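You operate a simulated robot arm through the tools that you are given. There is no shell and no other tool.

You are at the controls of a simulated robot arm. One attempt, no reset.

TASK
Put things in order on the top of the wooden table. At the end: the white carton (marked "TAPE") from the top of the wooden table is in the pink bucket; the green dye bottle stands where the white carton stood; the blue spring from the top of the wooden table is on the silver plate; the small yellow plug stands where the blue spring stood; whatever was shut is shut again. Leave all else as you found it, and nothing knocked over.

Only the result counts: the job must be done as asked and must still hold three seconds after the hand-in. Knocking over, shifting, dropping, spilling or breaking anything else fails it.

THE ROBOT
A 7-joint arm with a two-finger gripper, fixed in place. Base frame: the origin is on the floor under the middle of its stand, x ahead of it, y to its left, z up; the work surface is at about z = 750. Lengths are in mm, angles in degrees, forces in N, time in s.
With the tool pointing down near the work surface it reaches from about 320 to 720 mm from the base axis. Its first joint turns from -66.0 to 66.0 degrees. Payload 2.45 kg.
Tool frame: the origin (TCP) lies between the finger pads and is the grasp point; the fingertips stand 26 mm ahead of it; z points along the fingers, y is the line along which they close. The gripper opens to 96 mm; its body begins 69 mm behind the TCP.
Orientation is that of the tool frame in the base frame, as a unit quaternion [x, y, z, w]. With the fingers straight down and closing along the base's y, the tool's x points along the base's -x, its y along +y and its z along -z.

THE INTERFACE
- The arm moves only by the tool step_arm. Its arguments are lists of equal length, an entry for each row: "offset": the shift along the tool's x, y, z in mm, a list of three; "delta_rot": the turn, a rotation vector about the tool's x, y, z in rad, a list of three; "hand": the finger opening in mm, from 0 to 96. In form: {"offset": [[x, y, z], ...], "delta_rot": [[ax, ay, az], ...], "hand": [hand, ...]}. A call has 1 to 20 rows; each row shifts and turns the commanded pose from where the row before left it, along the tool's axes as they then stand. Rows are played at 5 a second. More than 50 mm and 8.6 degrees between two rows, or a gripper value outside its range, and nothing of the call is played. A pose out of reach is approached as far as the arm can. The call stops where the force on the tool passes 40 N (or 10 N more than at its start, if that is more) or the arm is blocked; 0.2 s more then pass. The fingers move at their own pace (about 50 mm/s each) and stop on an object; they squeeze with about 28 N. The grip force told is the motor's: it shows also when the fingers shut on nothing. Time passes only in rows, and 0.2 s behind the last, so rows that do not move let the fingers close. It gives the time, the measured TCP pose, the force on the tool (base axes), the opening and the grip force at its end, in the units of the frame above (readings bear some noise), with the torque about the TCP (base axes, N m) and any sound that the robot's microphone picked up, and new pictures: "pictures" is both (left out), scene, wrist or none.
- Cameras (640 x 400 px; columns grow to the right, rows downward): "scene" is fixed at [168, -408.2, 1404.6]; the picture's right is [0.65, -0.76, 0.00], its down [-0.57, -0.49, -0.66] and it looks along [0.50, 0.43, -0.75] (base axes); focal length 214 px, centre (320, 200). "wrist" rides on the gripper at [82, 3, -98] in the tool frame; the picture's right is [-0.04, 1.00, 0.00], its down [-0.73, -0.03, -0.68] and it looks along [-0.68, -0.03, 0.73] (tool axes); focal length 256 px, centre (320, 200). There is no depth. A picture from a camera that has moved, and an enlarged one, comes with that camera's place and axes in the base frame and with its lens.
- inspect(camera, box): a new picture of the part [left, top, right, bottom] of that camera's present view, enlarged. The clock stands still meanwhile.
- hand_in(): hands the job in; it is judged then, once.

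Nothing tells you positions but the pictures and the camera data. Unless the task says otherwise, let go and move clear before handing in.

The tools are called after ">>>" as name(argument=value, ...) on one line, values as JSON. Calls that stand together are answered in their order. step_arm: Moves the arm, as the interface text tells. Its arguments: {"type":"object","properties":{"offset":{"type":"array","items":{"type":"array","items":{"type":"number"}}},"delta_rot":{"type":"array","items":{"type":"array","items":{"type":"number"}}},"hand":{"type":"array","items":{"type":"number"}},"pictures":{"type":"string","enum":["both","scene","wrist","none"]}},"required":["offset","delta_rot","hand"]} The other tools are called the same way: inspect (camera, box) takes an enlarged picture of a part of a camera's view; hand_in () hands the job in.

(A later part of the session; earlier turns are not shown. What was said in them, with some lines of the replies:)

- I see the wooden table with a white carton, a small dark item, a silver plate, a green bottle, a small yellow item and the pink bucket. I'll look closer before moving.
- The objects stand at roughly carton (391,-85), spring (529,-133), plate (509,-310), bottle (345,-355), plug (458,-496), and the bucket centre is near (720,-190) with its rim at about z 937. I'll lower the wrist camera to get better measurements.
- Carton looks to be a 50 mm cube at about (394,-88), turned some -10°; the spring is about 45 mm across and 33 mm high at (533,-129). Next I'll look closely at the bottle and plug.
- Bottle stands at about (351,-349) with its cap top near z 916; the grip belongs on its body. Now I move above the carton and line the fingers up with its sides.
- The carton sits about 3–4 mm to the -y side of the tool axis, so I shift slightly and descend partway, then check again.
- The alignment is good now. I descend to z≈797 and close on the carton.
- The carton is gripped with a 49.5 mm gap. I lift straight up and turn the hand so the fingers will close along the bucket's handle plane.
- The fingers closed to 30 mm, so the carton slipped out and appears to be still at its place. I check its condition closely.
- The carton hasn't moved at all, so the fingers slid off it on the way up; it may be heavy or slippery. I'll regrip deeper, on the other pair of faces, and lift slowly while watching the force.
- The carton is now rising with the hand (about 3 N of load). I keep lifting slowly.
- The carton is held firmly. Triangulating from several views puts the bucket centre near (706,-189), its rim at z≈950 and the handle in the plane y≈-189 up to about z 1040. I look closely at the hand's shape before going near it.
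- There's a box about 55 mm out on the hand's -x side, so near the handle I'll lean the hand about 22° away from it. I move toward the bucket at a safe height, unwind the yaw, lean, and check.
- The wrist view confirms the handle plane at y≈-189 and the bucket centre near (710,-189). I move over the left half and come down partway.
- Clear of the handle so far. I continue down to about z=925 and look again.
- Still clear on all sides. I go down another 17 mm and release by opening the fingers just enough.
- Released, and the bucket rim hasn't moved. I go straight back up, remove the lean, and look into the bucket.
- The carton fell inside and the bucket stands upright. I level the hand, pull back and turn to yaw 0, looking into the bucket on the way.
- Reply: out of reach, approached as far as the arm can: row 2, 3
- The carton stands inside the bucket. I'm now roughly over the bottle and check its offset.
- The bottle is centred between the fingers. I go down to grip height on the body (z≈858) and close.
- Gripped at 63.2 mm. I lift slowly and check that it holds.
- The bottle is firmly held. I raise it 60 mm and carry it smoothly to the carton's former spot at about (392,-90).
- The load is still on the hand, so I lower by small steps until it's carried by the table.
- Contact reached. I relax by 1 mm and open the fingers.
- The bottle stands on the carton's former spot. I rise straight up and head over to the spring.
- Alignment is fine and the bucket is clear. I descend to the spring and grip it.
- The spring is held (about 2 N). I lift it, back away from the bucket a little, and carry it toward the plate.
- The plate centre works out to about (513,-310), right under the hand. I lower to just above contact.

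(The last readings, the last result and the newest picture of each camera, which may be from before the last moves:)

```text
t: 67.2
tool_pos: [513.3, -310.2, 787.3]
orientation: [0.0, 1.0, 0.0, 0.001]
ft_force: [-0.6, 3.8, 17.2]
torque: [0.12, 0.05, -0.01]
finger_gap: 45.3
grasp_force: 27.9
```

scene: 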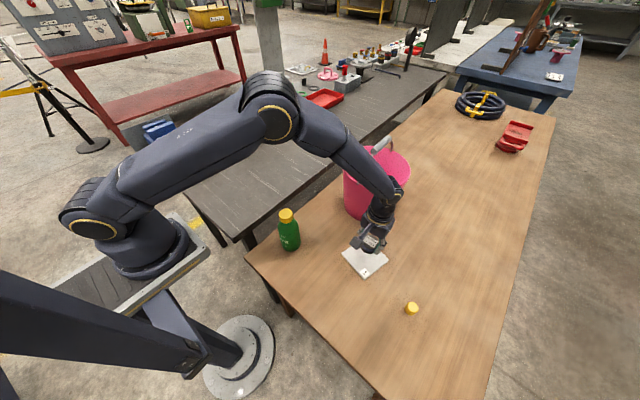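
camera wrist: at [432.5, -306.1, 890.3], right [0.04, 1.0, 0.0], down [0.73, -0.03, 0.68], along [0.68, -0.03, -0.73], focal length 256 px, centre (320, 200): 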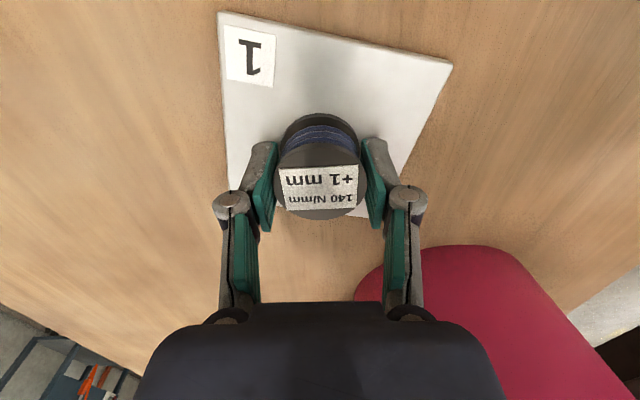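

Contact with the plate. I ease up 1.2 mm, open, and rise.

>>> step_arm(offset=[[0, 0, -1.2], [0, 0, 0], [0, 0, 0], [0, 0, 0], [0, 0, 0], [0, 0, 0]], delta_rot=[[0, 0, 0], [0, 0, 0], [0, 0, 0], [0, 0, 0], [0, 0, 0], [0, 0, 0]], hand=[0, 46, 50, 60, 72, 72])

>>> step_arm(offset=[[0, 0, -15], [0, 0, -30], [0, 0, -40], [0, 0, -45], [0, 0, -45], [0, 0, -40], [0, 0, 0]], delta_rot=[[0, 0, 0], [0, 0, 0], [0, 0, 0], [0, 0, 0], [0, 0, 0], [0, 0, 0], [0, 0, 0]], hand=[72, 72, 72, 72, 72, 72, 72])

>>> inspect(camera="scene", box=[300, 180, 440, 320])

```text
t: 68.6
tool_pos: [514.0, -310.2, 789.1]
orientation: [0.0, 1.0, 0.0, 0.0]
ft_force: [-0.3, 0.5, 0.0]
torque: [0.0, 0.01, -0.04]
finger_gap: 72.0
grasp_force: 0.1
camera wrist: at [432.8, -306.3, 887.6], right [0.04, 1.0, 0.0], down [0.73, -0.03, 0.68], along [0.68, -0.03, -0.73], focal length 256 px, centre (320, 200)
```

scene: 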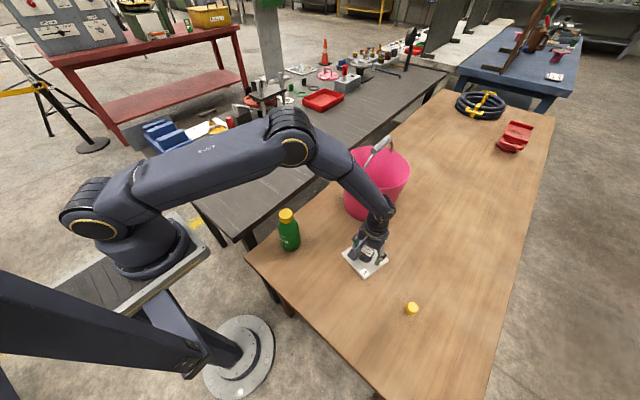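
wrist: 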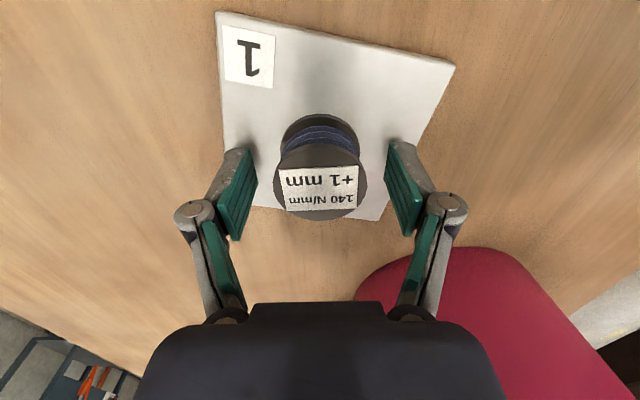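

```text
t: 70.2
tool_pos: [513.8, -310.4, 1004.1]
orientation: [0.0, 1.0, 0.0, 0.001]
ft_force: [-0.6, -0.5, -0.3]
torque: [0.0, 0.0, -0.01]
finger_gap: 72.1
grasp_force: 0.1
camera wrist: at [433.6, -306.5, 1103.1], right [0.04, 1.0, 0.0], down [0.73, -0.03, 0.68], along [0.68, -0.03, -0.73], focal length 256 px, centre (320, 200)
```

scene: 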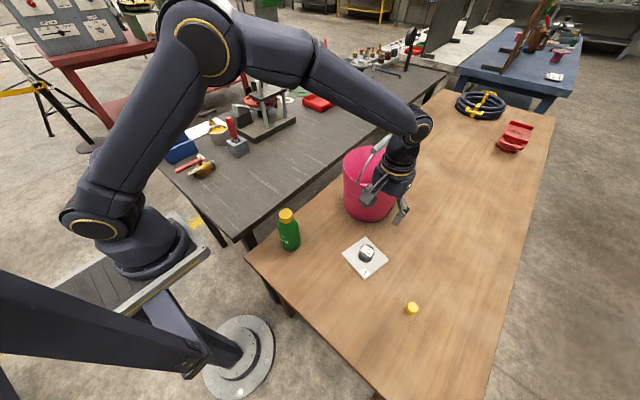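
wrist: 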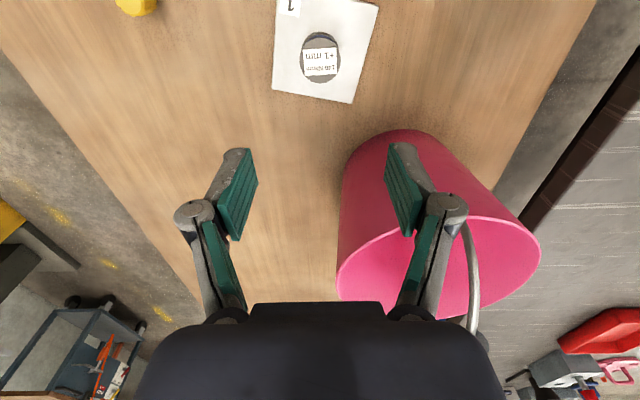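

```text
2.86 times, centred on (370, 250) of scene
camera zoom: at [168.0, -408.2, 1404.6], right [0.65, -0.76, 0.0], down [-0.57, -0.49, -0.66], along [0.5, 0.43, -0.75], focal length 613 px, centre (177, 57)
```

zoom: 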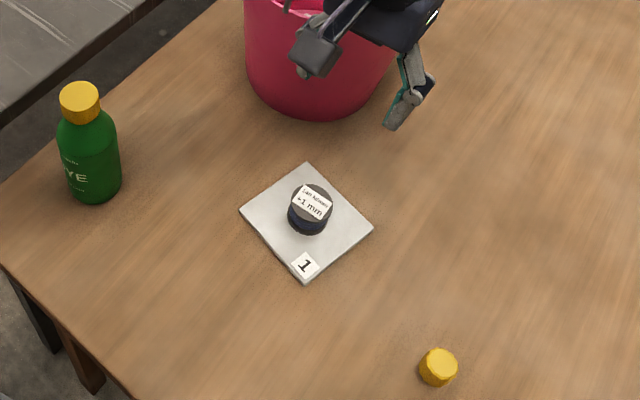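

The spring sits in the middle of the plate. Now to the yellow plug at about (460,-497).

>>> step_arm(offset=[[8, -28, 5], [10, -36, 10], [11, -38, 15], [11, -38, 20], [9, -30, 25], [5, -16, 25], [0, 0, 0], [0, 0, 0]], delta_rot=[[0, 0, 0], [0, 0, 0], [0, 0, 0], [0, 0, 0], [0, 0, 0], [0, 0, 0], [0, 0, 0], [0, 0, 0]], hand=[72, 72, 72, 72, 72, 72, 72, 72])

>>> inspect(camera="wrist", box=[270, 40, 370, 150])

```text
t: 72.0
tool_pos: [458.3, -493.5, 903.5]
orientation: [0.001, 1.0, -0.001, 0.0]
ft_force: [0.3, 0.4, -0.3]
torque: [0.01, 0.0, 0.01]
finger_gap: 72.0
grasp_force: 0.1
camera wrist: at [378.3, -490.1, 1002.3], right [0.04, 1.0, 0.0], down [0.73, -0.03, 0.68], along [0.68, -0.03, -0.73], focal length 256 px, centre (320, 200)
```

scene: 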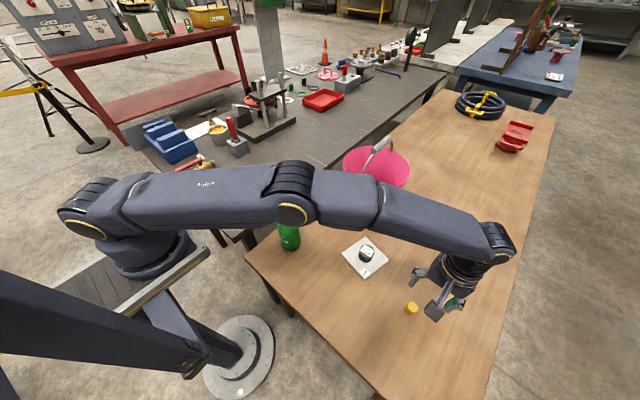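
wrist: 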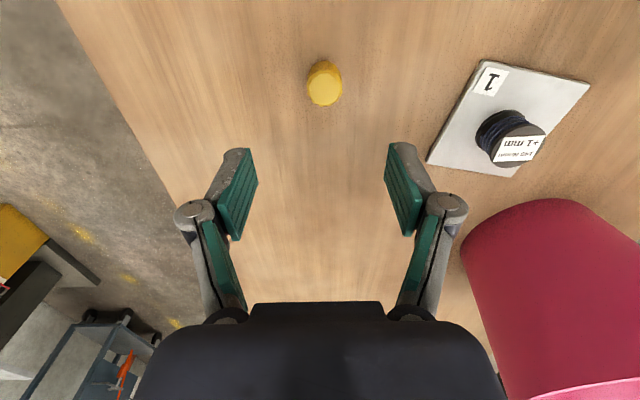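

```text
3.64 times, centred on (320, 95) of wrist
camera zoom: at [378.3, -490.1, 1002.3], right [0.04, 1.0, 0.0], down [0.73, -0.03, 0.68], along [0.68, -0.03, -0.73], focal length 931 px, centre (320, 582)
```

zoom: 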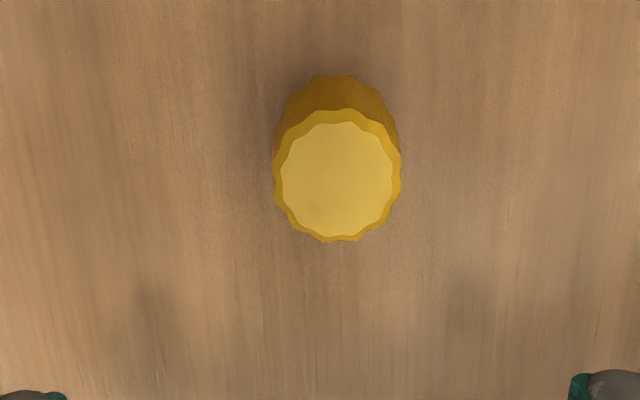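

The plug is about 4 mm to the +y side of the tool axis and roughly 31 mm wide. I correct, descend and grip it.

>>> step_arm(offset=[[-0.7, 3.9, 20], [0, 0, 35], [0, 0, 30], [0, 0, 15], [0, 0, 0], [0, 0, 0]], delta_rot=[[0, 0, 0], [0, 0, 0], [0, 0, 0], [0, 0, 0], [0, 0, 0], [0, 0, 0]], hand=[72, 66, 62, 62, 62, 62])

>>> inspect(camera="wrist", box=[240, 80, 400, 220])

```text
t: 73.4
tool_pos: [458.3, -491.4, 804.2]
orientation: [0.0, 1.0, 0.001, 0.0]
ft_force: [-0.1, -0.3, 0.5]
torque: [0.02, 0.0, -0.03]
finger_gap: 61.8
grasp_force: 0.1
camera wrist: at [378.2, -487.5, 902.6], right [0.04, 1.0, 0.0], down [0.73, -0.03, 0.68], along [0.68, -0.03, -0.73], focal length 256 px, centre (320, 200)
```

scene: 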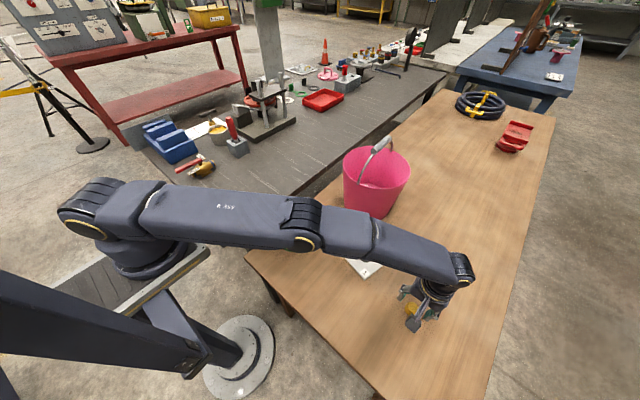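
wrist: 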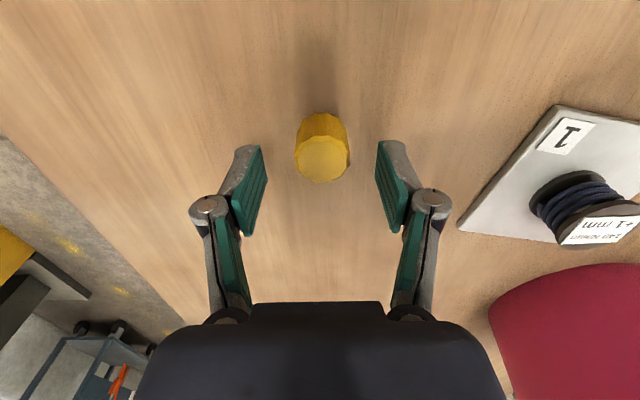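

```text
2.86 times, centred on (320, 150) of wrist
camera zoom: at [378.2, -487.5, 902.6], right [0.04, 1.0, 0.0], down [0.73, -0.03, 0.68], along [0.68, -0.03, -0.73], focal length 731 px, centre (320, 343)
```

zoom: 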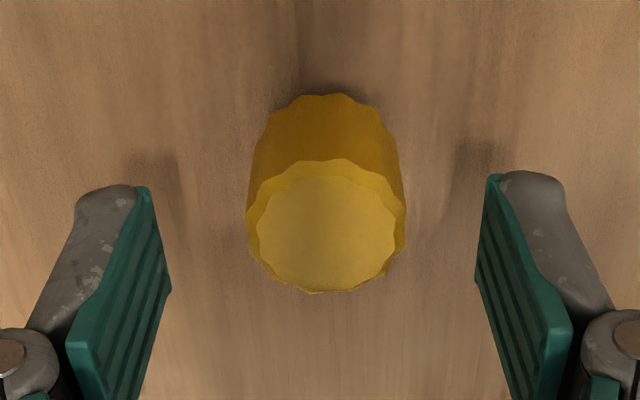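

The apparent size at two heights suggests the plug is about 43 mm tall and 28 mm wide, standing near x≈453. I shift 5 mm toward the robot, go down and close.

>>> step_arm(offset=[[5, 0.7, 0], [0, 0, 12], [0, 0, 10], [0, 0, 0], [0, 0, 0], [0, 0, 0], [0, 0, 0], [0, 0, 0], [0, 0, 0], [0, 0, 0]], delta_rot=[[0, 0, 0], [0, 0, 0], [0, 0, 0], [0, 0, 0], [0, 0, 0], [0, 0, 0], [0, 0, 0], [0, 0, 0], [0, 0, 0], [0, 0, 0]], hand=[62, 62, 62, 62, 50, 40, 30, 15, 0, 0])

>>> inspect(camera="wrist", box=[220, 80, 420, 260])

```text
t: 75.6
tool_pos: [455.3, -490.8, 781.7]
orientation: [0.0, 1.0, 0.0, 0.0]
ft_force: [-0.2, -0.5, -0.7]
torque: [-0.01, 0.01, -0.02]
finger_gap: 24.2
grasp_force: 27.7
camera wrist: at [373.8, -488.0, 880.8], right [0.04, 1.0, 0.0], down [0.73, -0.03, 0.68], along [0.68, -0.03, -0.73], focal length 256 px, centre (320, 200)
```

scene: 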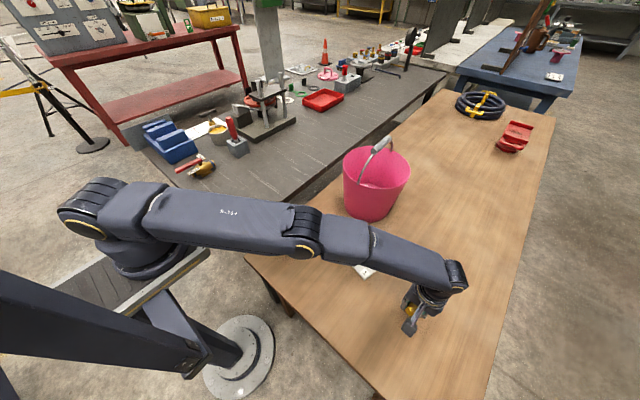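
wrist: 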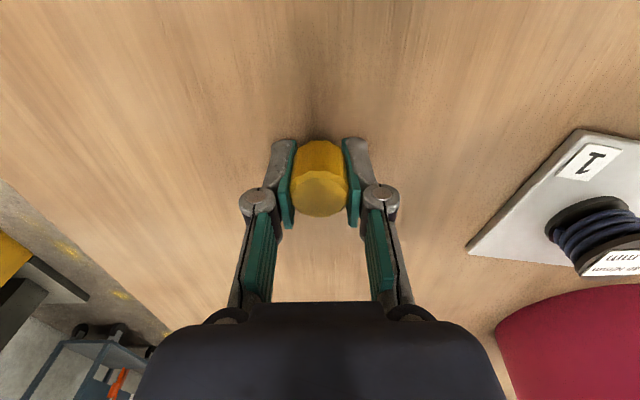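

```text
2.22 times, centred on (320, 170) of wrist
camera zoom: at [373.8, -488.0, 880.8], right [0.04, 1.0, 0.0], down [0.73, -0.03, 0.68], along [0.68, -0.03, -0.73], focal length 569 px, centre (320, 267)
```

zoom: 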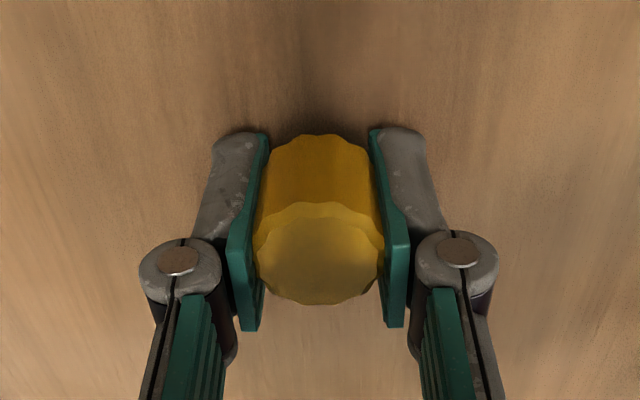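

Gripped at 24 mm. I lift a little and check that it comes along.

>>> step_arm(offset=[[0, 0, -1], [0, 0, -2], [0, 0, -3], [0, 0, -5], [0, 0, -8], [0, 0, 0]], delta_rot=[[0, 0, 0], [0, 0, 0], [0, 0, 0], [0, 0, 0], [0, 0, 0], [0, 0, 0]], hand=[0, 0, 0, 0, 0, 0])

>>> inspect(camera="wrist", box=[220, 80, 420, 260])

>>> inspect(camera="scene", box=[380, 260, 460, 340])

```text
t: 77.0
tool_pos: [455.4, -489.8, 801.7]
orientation: [0.001, 1.0, 0.0, 0.0]
ft_force: [-0.6, 0.0, -0.3]
torque: [0.0, 0.01, 0.0]
finger_gap: 24.2
grasp_force: 27.4
camera wrist: at [374.2, -487.5, 899.8], right [0.04, 1.0, 0.0], down [0.73, -0.03, 0.68], along [0.68, -0.03, -0.73], focal length 256 px, centre (320, 200)
```

scene: 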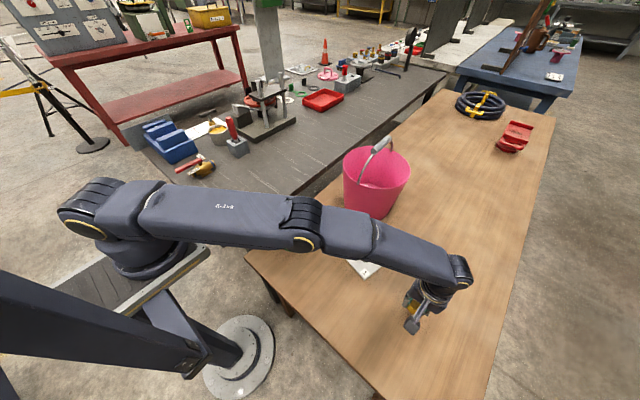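
wrist: 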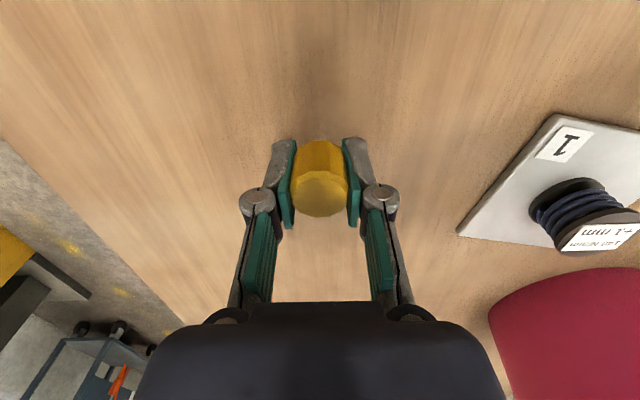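

```text
2.22 times, centred on (320, 170) of wrist
camera zoom: at [374.2, -487.5, 899.8], right [0.04, 1.0, 0.0], down [0.73, -0.03, 0.68], along [0.68, -0.03, -0.73], focal length 569 px, centre (320, 267)
```

zoom: 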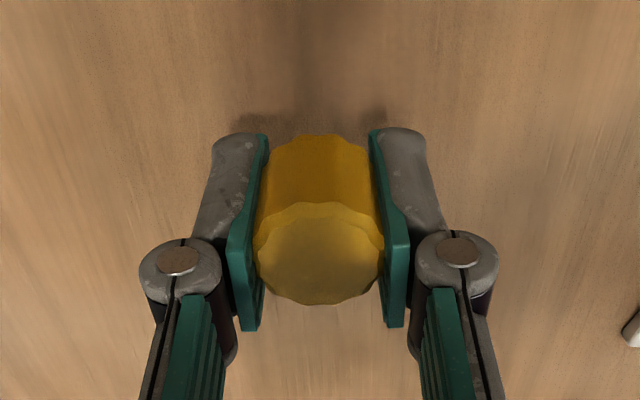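

```text
5.00 times, centred on (420, 300) of scene
camera zoom: at [168.0, -408.2, 1404.6], right [0.65, -0.76, 0.0], down [-0.57, -0.49, -0.66], along [0.5, 0.43, -0.75], focal length 1072 px, centre (-180, -300)
```

zoom: 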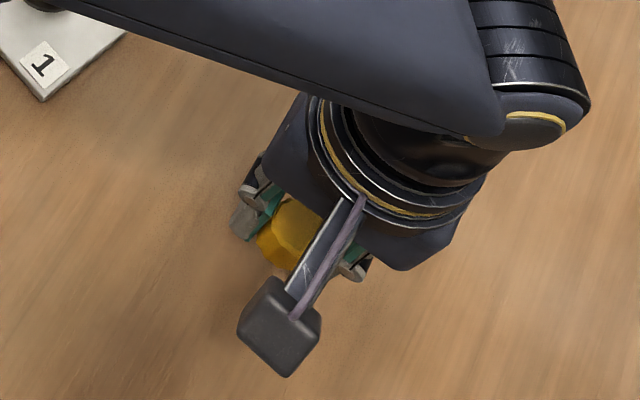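

The plug is held. I raise it to clear the spring on the plate and carry it to the spring's former spot at about (532,-129.5).

>>> step_arm(offset=[[0, 0, -20], [0, 0, -35], [0, 0, -35], [-3, 15, -10], [-6, 30, 0], [-7.5, 37, 0], [-7.5, 37, 0], [-7.5, 37, 0], [-7.5, 37, 0], [-7.5, 37, 0], [-7.5, 37, 0], [-7.5, 37, 0], [-6, 30, 0], [-4, 20, 0], [-1.3, 6.6, 0], [0, 0, 0], [0, 0, 0]], delta_rot=[[0, 0, 0], [0, 0, 0], [0, 0, 0], [0, 0, 0], [0, 0, 0], [0, 0, 0], [0, 0, 0], [0, 0, 0], [0, 0, 0], [0, 0, 0], [0, 0, 0], [0, 0, 0], [0, 0, 0], [0, 0, 0], [0, 0, 0], [0, 0, 0], [0, 0, 0]], hand=[0, 0, 0, 0, 0, 0, 0, 0, 0, 0, 0, 0, 0, 0, 0, 0, 0])

>>> inspect(camera="scene", box=[270, 150, 410, 290])

```text
t: 80.6
tool_pos: [527.7, -129.7, 902.4]
orientation: [0.0, 1.0, 0.0, 0.0]
ft_force: [-0.8, -0.8, 0.0]
torque: [0.0, -0.03, 0.03]
finger_gap: 24.0
grasp_force: 28.1
camera wrist: at [447.5, -125.4, 1000.4], right [0.04, 1.0, 0.0], down [0.73, -0.03, 0.68], along [0.68, -0.03, -0.73], focal length 256 px, centre (320, 200)
```

scene: 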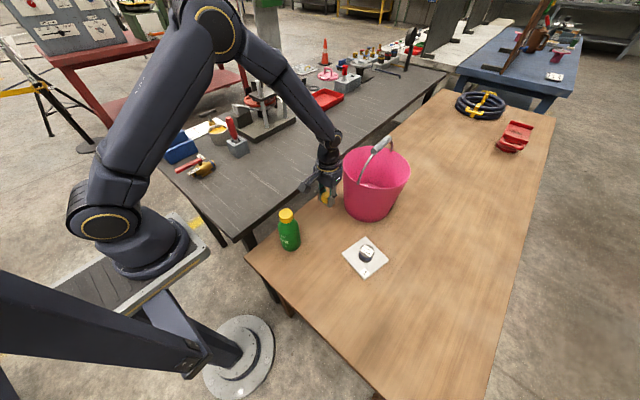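
wrist: 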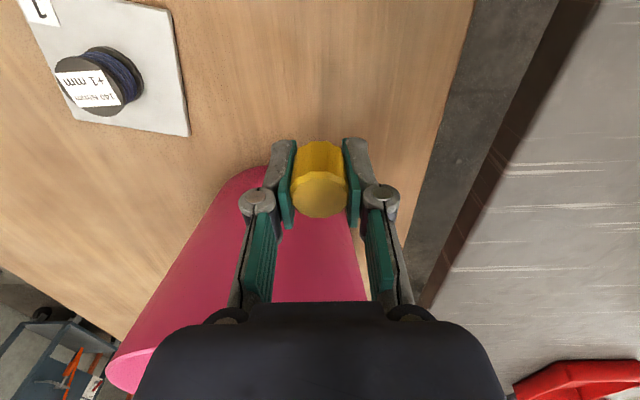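

```text
2.86 times, centred on (340, 220) of scene
camera zoom: at [168.0, -408.2, 1404.6], right [0.65, -0.76, 0.0], down [-0.57, -0.49, -0.66], along [0.5, 0.43, -0.75], focal length 613 px, centre (263, 143)
```

zoom: 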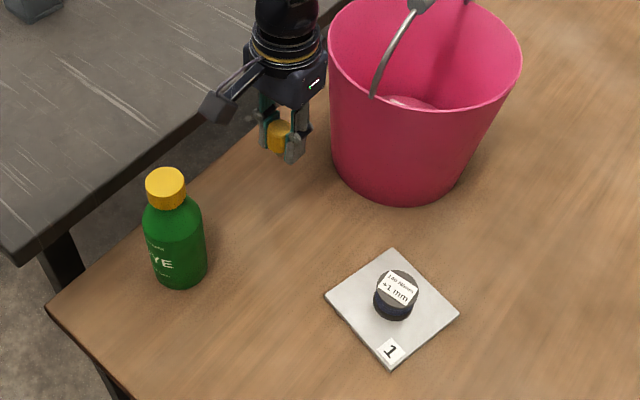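

>>> step_arm(offset=[[0, 0, 20], [0, 0, 35], [0, 0, 30], [0, 0, 20], [0, 0, 8], [0, 0, 3], [0, 0, 0]], delta_rot=[[0, 0, 0], [0, 0, 0], [0, 0, 0], [0, 0, 0], [0, 0, 0], [0, 0, 0], [0, 0, 0]], hand=[0, 0, 0, 0, 0, 0, 0])

>>> step_arm(offset=[[0, 0, 0.7], [0, 0, 0.7], [0, 0, 0]], delta_rot=[[0, 0, 0], [0, 0, 0], [0, 0, 0]], hand=[0, 0, 0], pictures="none")

>>> step_arm(offset=[[0, 0, 0.6], [0, 0, 0.6], [0, 0, 0]], delta_rot=[[0, 0, 0], [0, 0, 0], [0, 0, 0]], hand=[0, 0, 0], pictures="none")

```text
t: 82.2
tool_pos: [527.6, -130.6, 784.0]
orientation: [0.0, 1.0, -0.001, 0.0]
ft_force: [0.3, -0.2, -0.2]
torque: [-0.01, 0.01, 0.01]
finger_gap: 24.4
grasp_force: 27.4
camera wrist: at [447.2, -126.8, 883.6], right [0.04, 1.0, 0.0], down [0.73, -0.03, 0.68], along [0.68, -0.03, -0.73], focal length 256 px, centre (320, 200)
```

scene: 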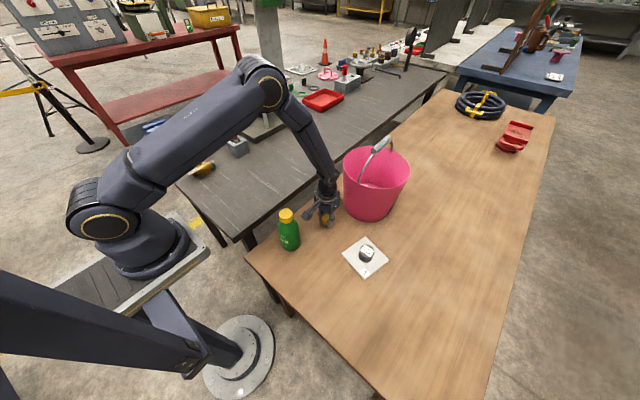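
wrist: 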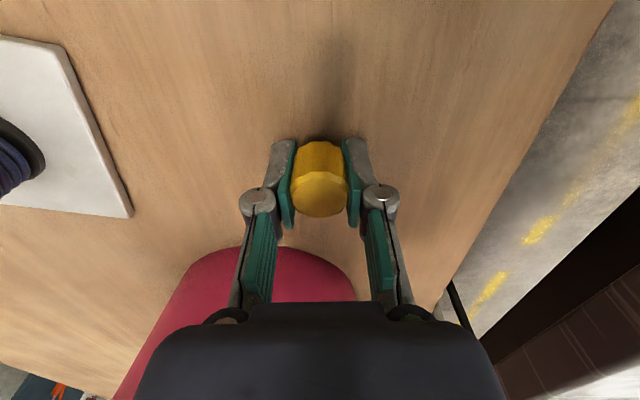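

```text
t: 83.0
tool_pos: [527.5, -130.4, 783.4]
orientation: [0.0, 1.0, 0.0, 0.0]
ft_force: [0.3, 0.5, 0.0]
torque: [0.02, 0.02, -0.02]
finger_gap: 24.4
grasp_force: 28.0
```

```text
t: 83.8
tool_pos: [527.1, -131.0, 781.4]
orientation: [0.0, 1.0, -0.001, 0.0]
ft_force: [-4.1, -0.1, 10.8]
torque: [-0.01, 0.17, 0.01]
finger_gap: 24.4
grasp_force: 27.4
```

Contact with the table. I ease off, open gently, and rise straight up.

>>> step_arm(offset=[[0, 0, -0.7], [0, 0, 0], [0, 0, 0], [0, 0, 0], [0, 0, 0], [0, 0, 0], [0, 0, 0]], delta_rot=[[0, 0, 0], [0, 0, 0], [0, 0, 0], [0, 0, 0], [0, 0, 0], [0, 0, 0], [0, 0, 0]], hand=[0, 26, 30, 40, 55, 60, 60])

>>> step_arm(offset=[[0, 0, -15], [0, 0, -30], [0, 0, -40], [0, 0, -45], [0, 0, -45], [10, 0, -40], [0, 0, -30], [0, 0, 0], [0, 0, 0]], delta_rot=[[0, 0, 0], [0, 0, 0], [0, 0, 0], [0, 0, 0], [0, 0, 0], [0, 0, 0], [0, 0, 0], [0, 0, 0], [0, 0, 0]], hand=[60, 60, 60, 60, 60, 60, 60, 60, 60])

>>> inspect(camera="scene", box=[260, 190, 400, 290])

>>> inspect(camera="wrist", box=[270, 0, 370, 90])

```text
t: 85.4
tool_pos: [528.1, -130.1, 782.1]
orientation: [0.0, 1.0, 0.0, 0.0]
ft_force: [-0.7, -0.1, 0.6]
torque: [0.01, 0.01, -0.03]
finger_gap: 59.8
grasp_force: 0.1
camera wrist: at [446.6, -126.3, 880.9], right [0.04, 1.0, 0.0], down [0.73, -0.03, 0.68], along [0.68, -0.03, -0.73], focal length 256 px, centre (320, 200)
```

scene: 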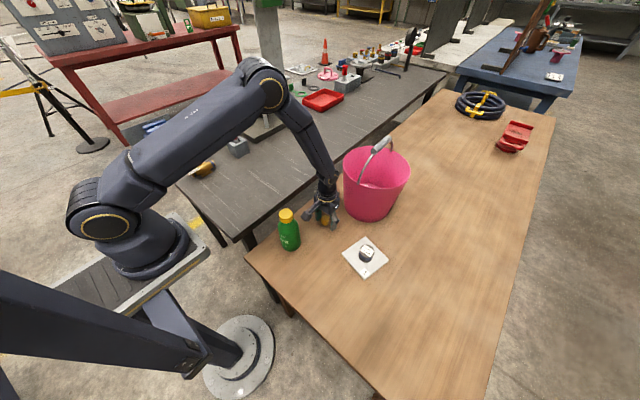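
wrist: 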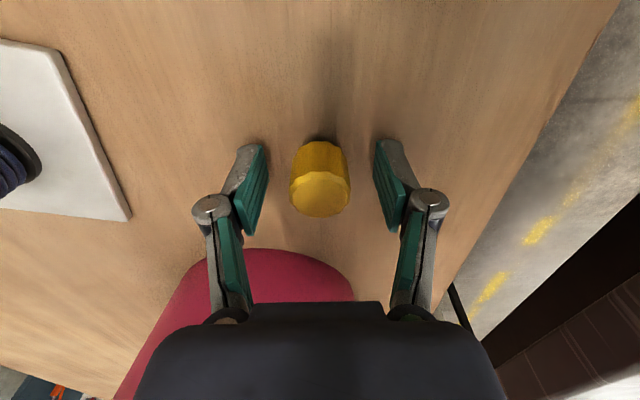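

```text
t: 87.4
tool_pos: [516.6, -130.1, 1027.4]
orientation: [0.001, 1.0, 0.0, 0.0]
ft_force: [0.6, -0.2, 0.2]
torque: [-0.03, 0.0, 0.01]
finger_gap: 59.8
grasp_force: 0.0
camera wrist: at [435.8, -126.2, 1126.0], right [0.04, 1.0, 0.0], down [0.73, -0.03, 0.68], along [0.68, -0.03, -0.73], focal length 256 px, centre (320, 200)
```

scene: 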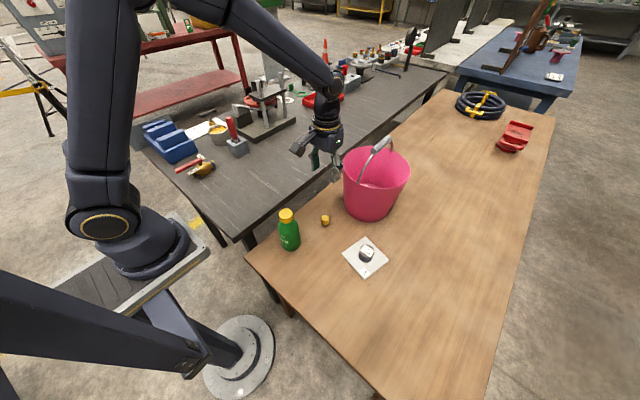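
wrist: 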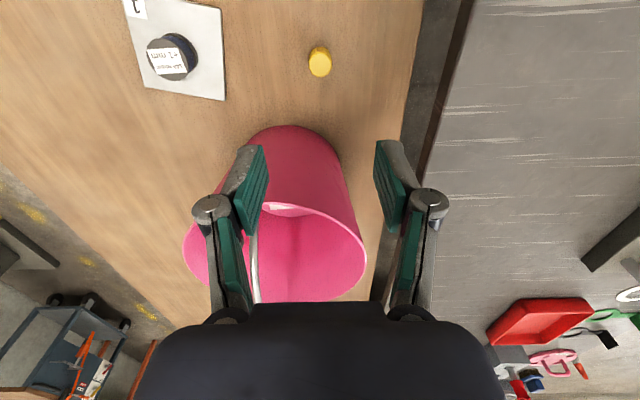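

```text
4.00 times, centred on (330, 240) of scene
camera zoom: at [168.0, -408.2, 1404.6], right [0.65, -0.76, 0.0], down [-0.57, -0.49, -0.66], along [0.5, 0.43, -0.75], focal length 858 px, centre (280, 40)
```

zoom: 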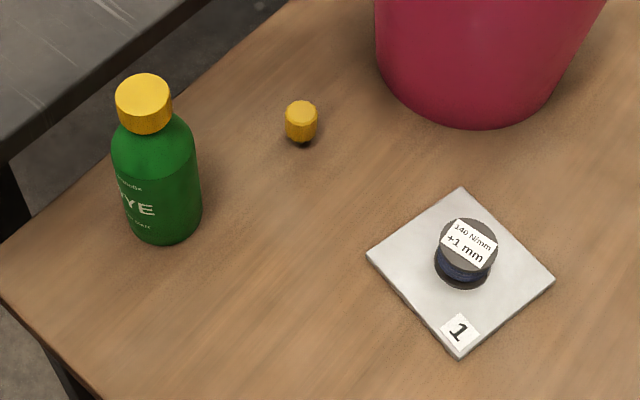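

```text
4.44 times, centred on (320, 45) of wrist
camera zoom: at [435.8, -126.2, 1126.0], right [0.04, 1.0, 0.0], down [0.73, -0.03, 0.68], along [0.68, -0.03, -0.73], focal length 1138 px, centre (320, 889)
```

zoom: 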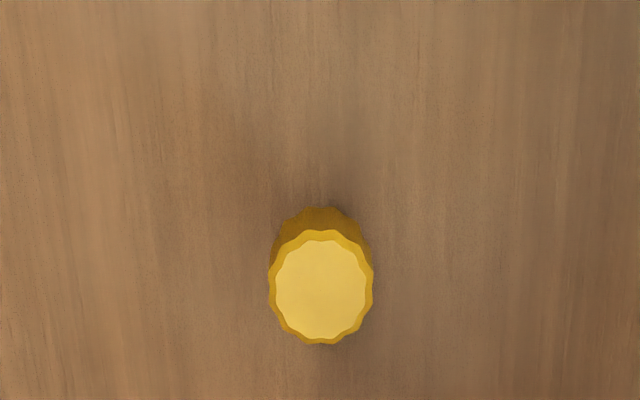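

>>> inspect(camera="scene", box=[305, 205, 345, 235])

>>> inspect(camera="scene", box=[320, 120, 440, 230])

>>> inspect(camera="scene", box=[260, 200, 360, 270])

```text
13.33 times, centred on (325, 220) of scene
camera zoom: at [168.0, -408.2, 1404.6], right [0.65, -0.76, 0.0], down [-0.57, -0.49, -0.66], along [0.5, 0.43, -0.75], focal length 2860 px, centre (253, -67)
```

zoom: 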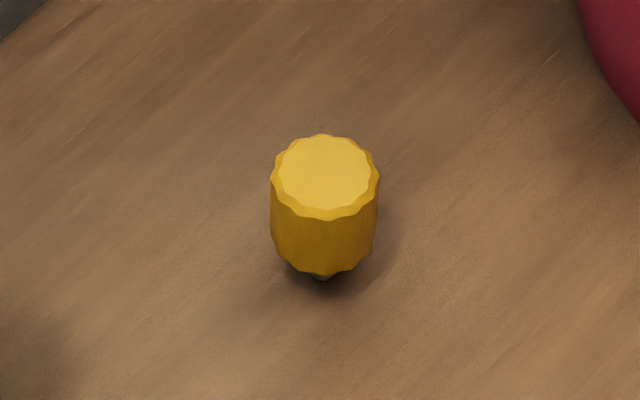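

```text
3.64 times, centred on (380, 175) of scene
camera zoom: at [168.0, -408.2, 1404.6], right [0.65, -0.76, 0.0], down [-0.57, -0.49, -0.66], along [0.5, 0.43, -0.75], focal length 780 px, centre (102, 291)
```

zoom: 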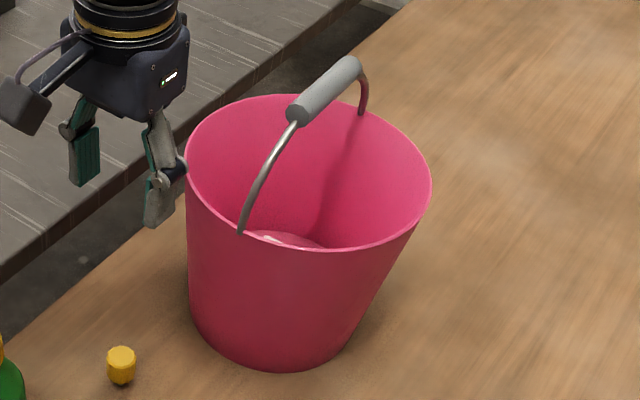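

```text
5.71 times, centred on (310, 235) of scene
camera zoom: at [168.0, -408.2, 1404.6], right [0.65, -0.76, 0.0], down [-0.57, -0.49, -0.66], along [0.5, 0.43, -0.75], focal length 1226 px, centre (377, 0)
```

zoom: 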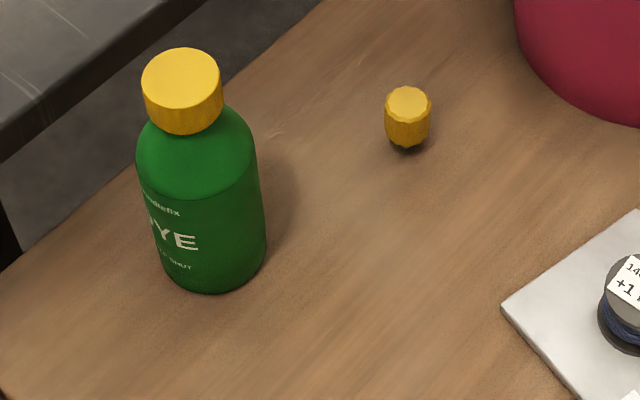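

The plug's knob sits on a short stem and ended up at x≈525, about 6–7 mm short of where the spring stood (x≈531). The bottle is within about 2 mm of its spot. I'll regrip the plug and correct that.

>>> step_arm(offset=[[-7.3, 0.4, 20], [0, 0, 40], [0, 0, 45], [0, 0, 45], [0, 0, 30], [0, 0, 0], [0, 0, 0]], delta_rot=[[0, 0, 0], [0, 0, 0], [0, 0, 0], [0, 0, 0], [0, 0, 0], [0, 0, 0], [0, 0, 0]], hand=[60, 60, 60, 60, 60, 60, 60], pictures="wrist")

>>> inspect(camera="wrist", box=[250, 60, 390, 180])

```text
t: 89.0
tool_pos: [526.6, -130.7, 846.1]
orientation: [0.0, 1.0, 0.0, 0.0]
ft_force: [-0.1, -0.1, -0.2]
torque: [0.02, -0.03, 0.01]
finger_gap: 60.0
grasp_force: 0.1
camera wrist: at [445.1, -127.2, 944.5], right [0.04, 1.0, 0.0], down [0.73, -0.03, 0.68], along [0.68, -0.03, -0.73], focal length 256 px, centre (320, 200)
```

wrist: 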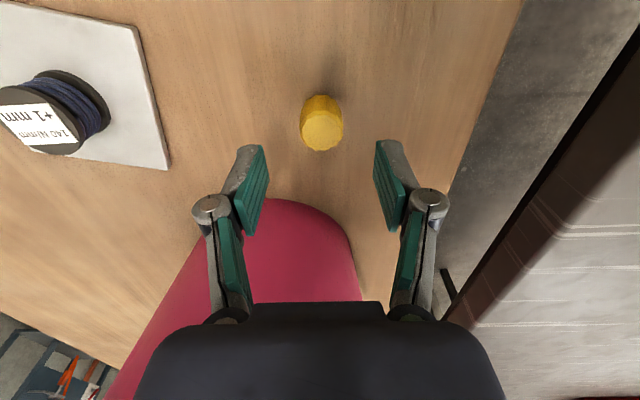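

```text
3.33 times, centred on (320, 120) of wrist
camera zoom: at [445.1, -127.2, 944.5], right [0.04, 1.0, 0.0], down [0.73, -0.03, 0.68], along [0.68, -0.03, -0.73], focal length 853 px, centre (320, 467)
```

zoom: 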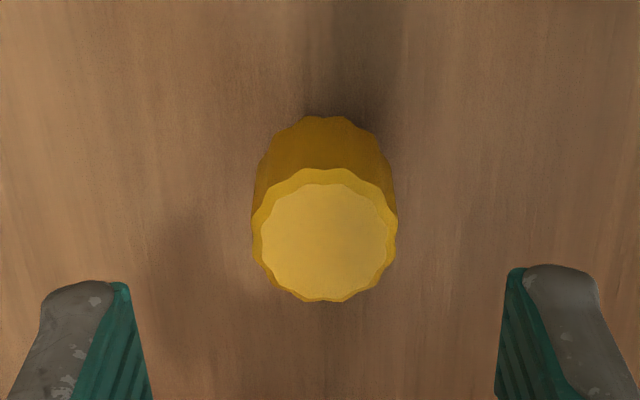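

>>> step_arm(offset=[[0, 0, 25], [0, 0, 25], [0, 0, 14], [0, 0, 0], [0, 0, 0], [0, 0, 0], [0, 0, 0], [0, 0, 0], [0, 0, 0]], delta_rot=[[0, 0, 0], [0, 0, 0], [0, 0, 0], [0, 0, 0], [0, 0, 0], [0, 0, 0], [0, 0, 0], [0, 0, 0], [0, 0, 0]], hand=[60, 60, 60, 60, 45, 30, 15, 0, 0], pictures="wrist")

>>> step_arm(offset=[[0, 0, -2], [0, 0, -3], [-3, 0, 0], [-3, 0, 0], [0, 0, 0]], delta_rot=[[0, 0, 0], [0, 0, 0], [0, 0, 0], [0, 0, 0], [0, 0, 0]], hand=[0, 0, 0, 0, 0], pictures="wrist")

```text
t: 91.0
tool_pos: [525.7, -129.7, 783.3]
orientation: [-0.001, 1.0, 0.0, 0.0]
ft_force: [-0.3, -0.2, -0.1]
torque: [0.0, -0.02, 0.0]
finger_gap: 24.6
grasp_force: 28.5
camera wrist: at [444.7, -126.0, 882.2], right [0.04, 1.0, 0.0], down [0.73, -0.03, 0.68], along [0.68, -0.03, -0.73], focal length 256 px, centre (320, 200)
```

wrist: 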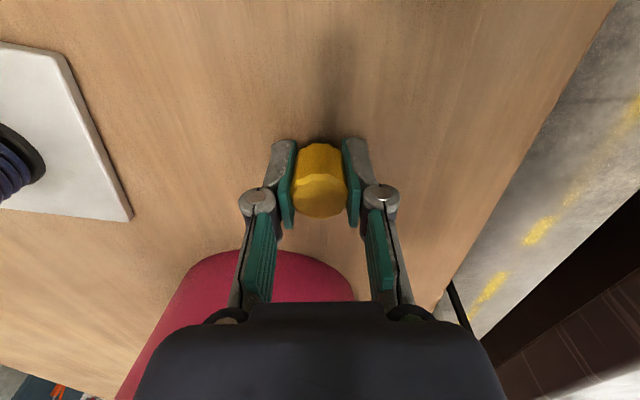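

```text
t: 92.2
tool_pos: [529.8, -129.8, 788.2]
orientation: [-0.001, 1.0, 0.0, 0.001]
ft_force: [-0.7, 0.0, -0.1]
torque: [-0.01, -0.01, 0.01]
finger_gap: 24.3
grasp_force: 28.3
camera wrist: at [450.2, -126.8, 887.1], right [0.04, 1.0, 0.0], down [0.73, -0.03, 0.68], along [0.68, -0.03, -0.73], focal length 256 px, centre (320, 200)
```

wrist: 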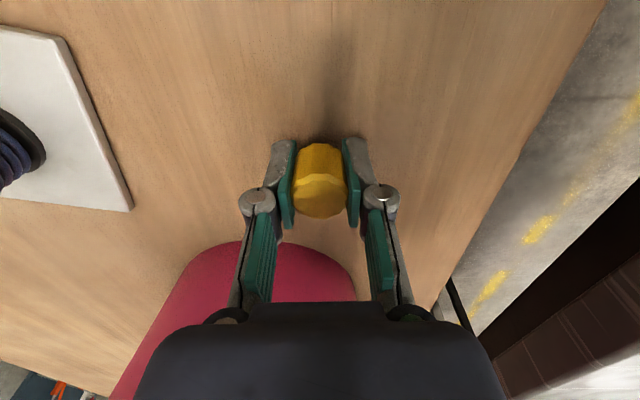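

>>> step_arm(offset=[[-0.5, 0, 2], [0, 0, 2], [0, 0, 0.6], [0, 0, 0]], delta_rot=[[0, 0, 0], [0, 0, 0], [0, 0, 0], [0, 0, 0]], hand=[0, 0, 0, 0], pictures="none")

>>> step_arm(offset=[[0, 0, 0.5], [0, 0, 0.4], [0, 0, 0]], delta_rot=[[0, 0, 0], [0, 0, 0], [0, 0, 0]], hand=[0, 0, 0], pictures="none")

```text
t: 93.2
tool_pos: [531.7, -129.2, 783.2]
orientation: [0.0, 1.0, -0.001, 0.0]
ft_force: [-0.4, -0.7, -0.3]
torque: [0.0, 0.01, -0.02]
finger_gap: 24.8
grasp_force: 28.0
```

```text
t: 94.0
tool_pos: [530.9, -130.4, 781.9]
orientation: [0.0, 1.0, 0.0, 0.0]
ft_force: [-0.3, -1.3, 1.3]
torque: [-0.02, 0.0, 0.02]
finger_gap: 24.6
grasp_force: 28.0
```

>>> step_arm(offset=[[0, 0, 0.4], [0, 0, 0]], delta_rot=[[0, 0, 0], [0, 0, 0]], hand=[0, 0], pictures="none")

>>> step_arm(offset=[[0, 0, 0], [0, 0, 0], [0, 0, 0], [0, 0, 0], [0, 0, 0], [0, 0, 0]], delta_rot=[[0, 0, 0], [0, 0, 0], [0, 0, 0], [0, 0, 0], [0, 0, 0], [0, 0, 0]], hand=[26, 29, 36, 48, 60, 60])

>>> step_arm(offset=[[0, 0, -15], [0, 0, -30], [0, 0, -40], [0, 0, -45], [0, 0, -45], [10, 0, -40], [0, 0, -30], [0, 0, 0], [0, 0, 0]], delta_rot=[[0, 0, 0], [0, 0, 0], [0, 0, 0], [0, 0, 0], [0, 0, 0], [0, 0, 0], [0, 0, 0], [0, 0, 0], [0, 0, 0]], hand=[60, 60, 60, 60, 60, 60, 60, 60, 60])

>>> inspect(camera="scene", box=[305, 205, 345, 235])

>>> inspect(camera="wrist", box=[270, 0, 370, 90])

```text
t: 94.6
tool_pos: [531.5, -130.0, 782.7]
orientation: [0.0, 1.0, 0.0, 0.0]
ft_force: [-1.2, -1.3, 4.7]
torque: [-0.05, 0.06, 0.0]
finger_gap: 24.4
grasp_force: 28.3
```

```text
t: 96.0
tool_pos: [531.2, -129.1, 782.5]
orientation: [0.0, 1.0, 0.0, 0.0]
ft_force: [0.3, 0.0, 0.8]
torque: [0.0, 0.01, -0.01]
finger_gap: 60.0
grasp_force: 0.0
camera wrist: at [451.1, -125.8, 881.8], right [0.04, 1.0, 0.0], down [0.73, -0.03, 0.68], along [0.68, -0.03, -0.73], focal length 256 px, centre (320, 200)
```

scene: 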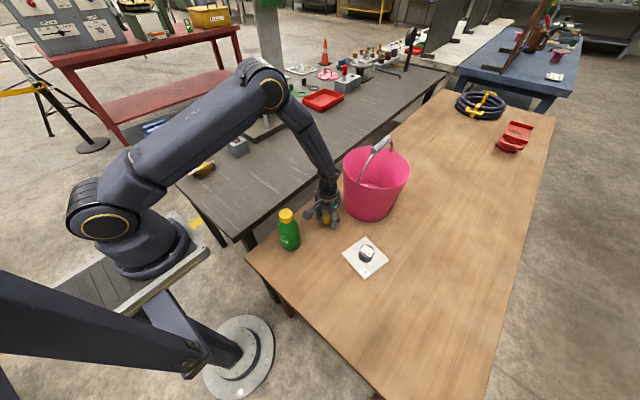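
wrist: 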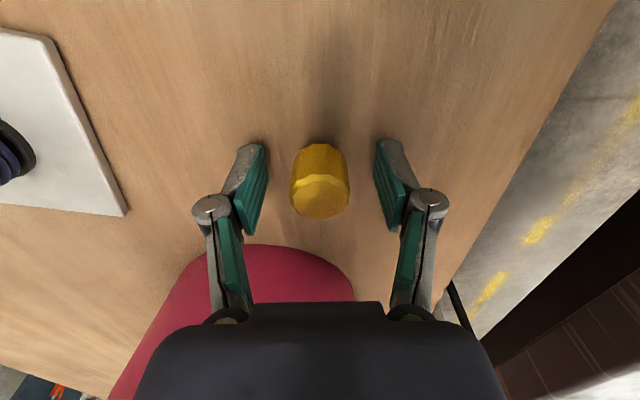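

```text
t: 98.0
tool_pos: [521.2, -131.6, 1027.4]
orientation: [0.0, 1.0, 0.0, 0.0]
ft_force: [-0.6, 0.1, 0.8]
torque: [-0.01, 0.01, 0.03]
finger_gap: 59.6
grasp_force: 0.1
camera wrist: at [441.0, -126.9, 1126.9], right [0.04, 1.0, 0.0], down [0.73, -0.03, 0.68], along [0.68, -0.03, -0.73], focal length 256 px, centre (320, 200)
```

scene: 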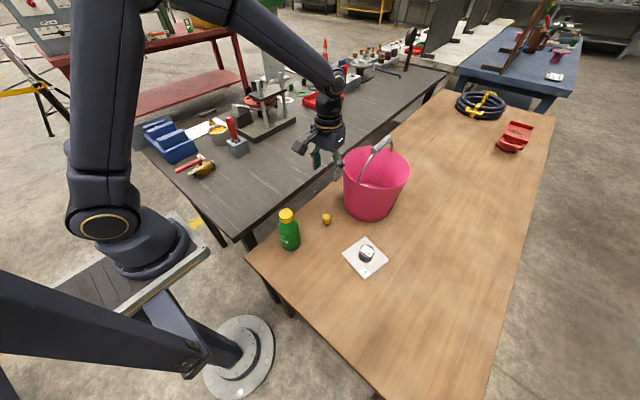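
wrist: 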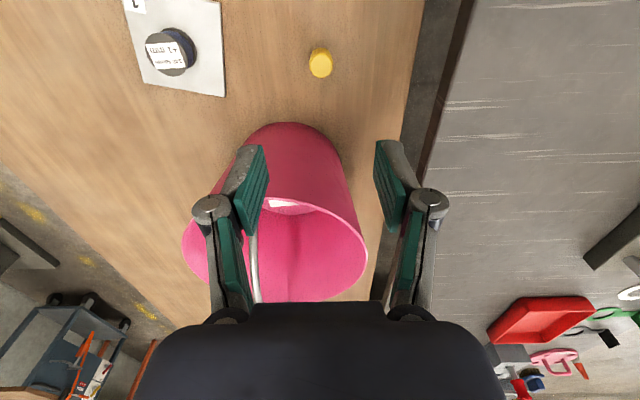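

```text
13.33 times, centred on (325, 220) of scene
camera zoom: at [168.0, -408.2, 1404.6], right [0.65, -0.76, 0.0], down [-0.57, -0.49, -0.66], along [0.5, 0.43, -0.75], focal length 2860 px, centre (253, -67)
```

zoom: 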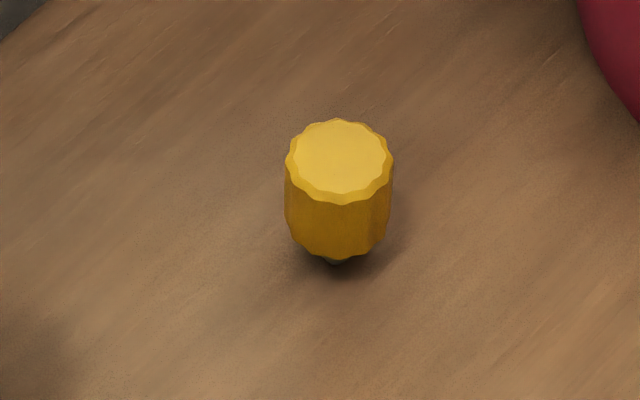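

```text
4.44 times, centred on (320, 45) of wrist
camera zoom: at [441.0, -126.9, 1126.9], right [0.04, 1.0, 0.0], down [0.73, -0.03, 0.68], along [0.68, -0.03, -0.73], focal length 1138 px, centre (320, 889)
```

zoom: 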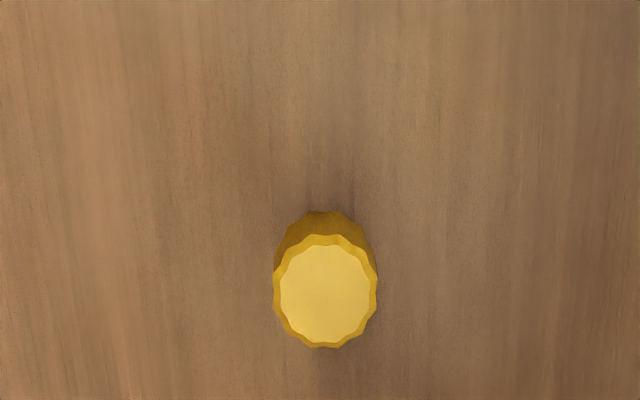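

The plug now stands at about (530,-129), matching the spring's former place. I move the arm well clear, back to about its starting pose, and check everything.

>>> step_arm(offset=[[5, 0, -30], [15, -5, -40], [30, -10, -30], [35, -12, -20], [35, -12, -20], [35, -12, -20], [35, -12, -20], [25, -8, -20], [5, -1, -13], [0, 0, 0], [0, 0, 0]], delta_rot=[[0, 0, 0], [0, 0, 0], [0, 0, 0], [0, 0, 0], [0, 0, 0], [0, 0, 0], [0, 0, 0], [0, 0, 0], [0, 0, 0], [0, 0, 0], [0, 0, 0]], hand=[60, 70, 80, 96, 96, 96, 96, 96, 96, 96, 96])

>>> inspect(camera="scene", box=[240, 190, 440, 330])

>>> inspect(camera="scene", box=[320, 120, 440, 230])

>>> inspect(camera="wrist", box=[160, 20, 420, 300])

```text
t: 100.4
tool_pos: [300.3, -202.3, 1240.9]
orientation: [0.0, 1.0, 0.0, 0.0]
ft_force: [0.0, 0.1, 0.7]
torque: [-0.04, 0.0, -0.01]
finger_gap: 95.7
grasp_force: 0.0
camera wrist: at [220.3, -198.8, 1339.4], right [0.04, 1.0, 0.0], down [0.73, -0.03, 0.68], along [0.68, -0.03, -0.73], focal length 256 px, centre (320, 200)
```

scene: 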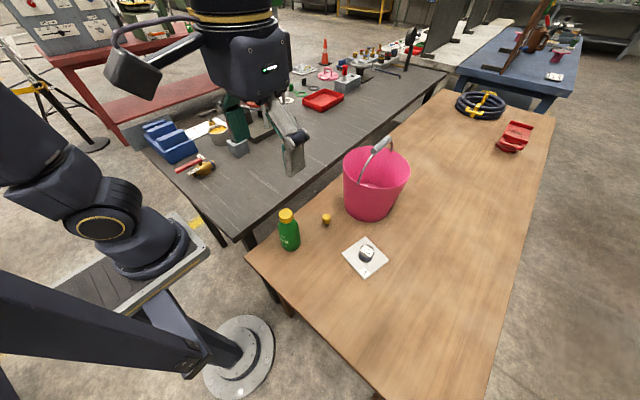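
wrist: 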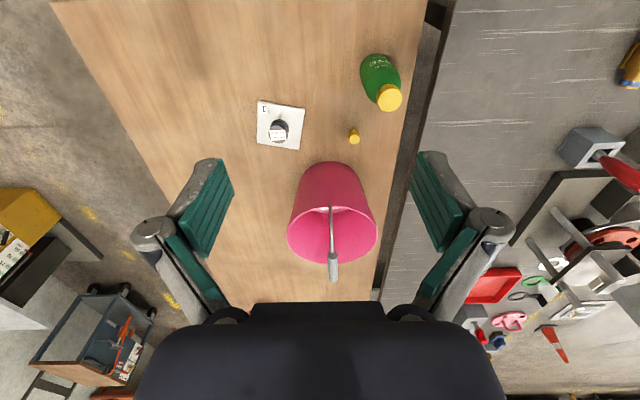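

```text
2.86 times, centred on (340, 260) of scene
camera zoom: at [168.0, -408.2, 1404.6], right [0.65, -0.76, 0.0], down [-0.57, -0.49, -0.66], along [0.5, 0.43, -0.75], focal length 613 px, centre (263, 29)
```

zoom: 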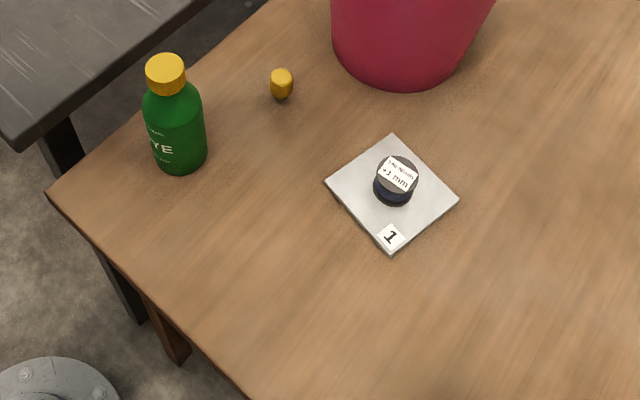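

```text
3.64 times, centred on (380, 175) of scene
camera zoom: at [168.0, -408.2, 1404.6], right [0.65, -0.76, 0.0], down [-0.57, -0.49, -0.66], along [0.5, 0.43, -0.75], focal length 780 px, centre (102, 291)
```

zoom: 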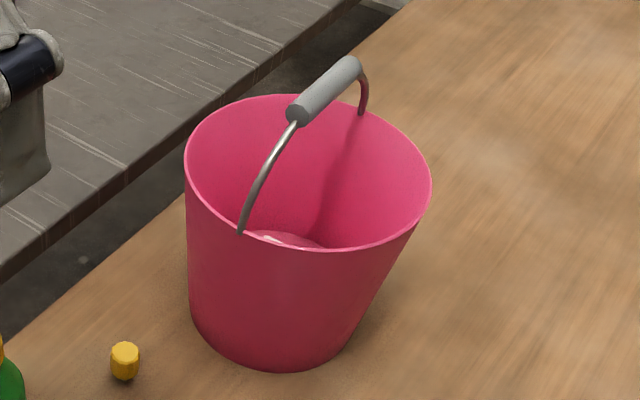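

```text
1.43 times, centred on (290, 160) of wrist
camera zoom: at [220.3, -198.8, 1339.4], right [0.04, 1.0, 0.0], down [0.73, -0.03, 0.68], along [0.68, -0.03, -0.73], focal length 366 px, centre (363, 257)
```

zoom: 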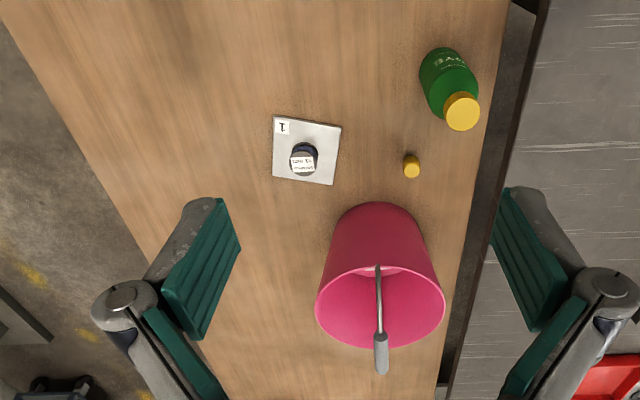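

The carton is in the bucket, the bottle stands on the carton's spot, the spring is on the plate, and the plug stands on the spring's spot. Nothing was opened or knocked over. The bucket may have shifted about 2 mm when the carton dropped in; everything else is where it was. The arm is clear, so I hand in.

>>> hand_in()

```text
The job is handed in.
```

I've finished and handed in the job. By my last pictures everything is in its place, but I don't have the judge's verdict.

| Item | Where it is now |
|---|---|
| White "TAPE" carton | In the pink bucket |
| Green dye bottle | Standing where the carton stood, within about 2 mm |
| Blue spring | In the middle of the silver plate |
| Yellow plug | Standing where the spring stood, within about 2 mm |

- **Carton:** my first grip slipped off without moving it, and the second held. I let go about 90 mm above the bucket floor because the hand couldn't go lower beside the handle.
- **Bucket:** it may have shifted about 2 mm when the carton landed. It stayed upright with its handle up.
- **Plug:** I first set it down 6–7 mm short, so I picked it up again and moved it over.

I opened nothing, so there was nothing to shut, and nothing was knocked over. The arm is back near its starting pose with the fingers open.
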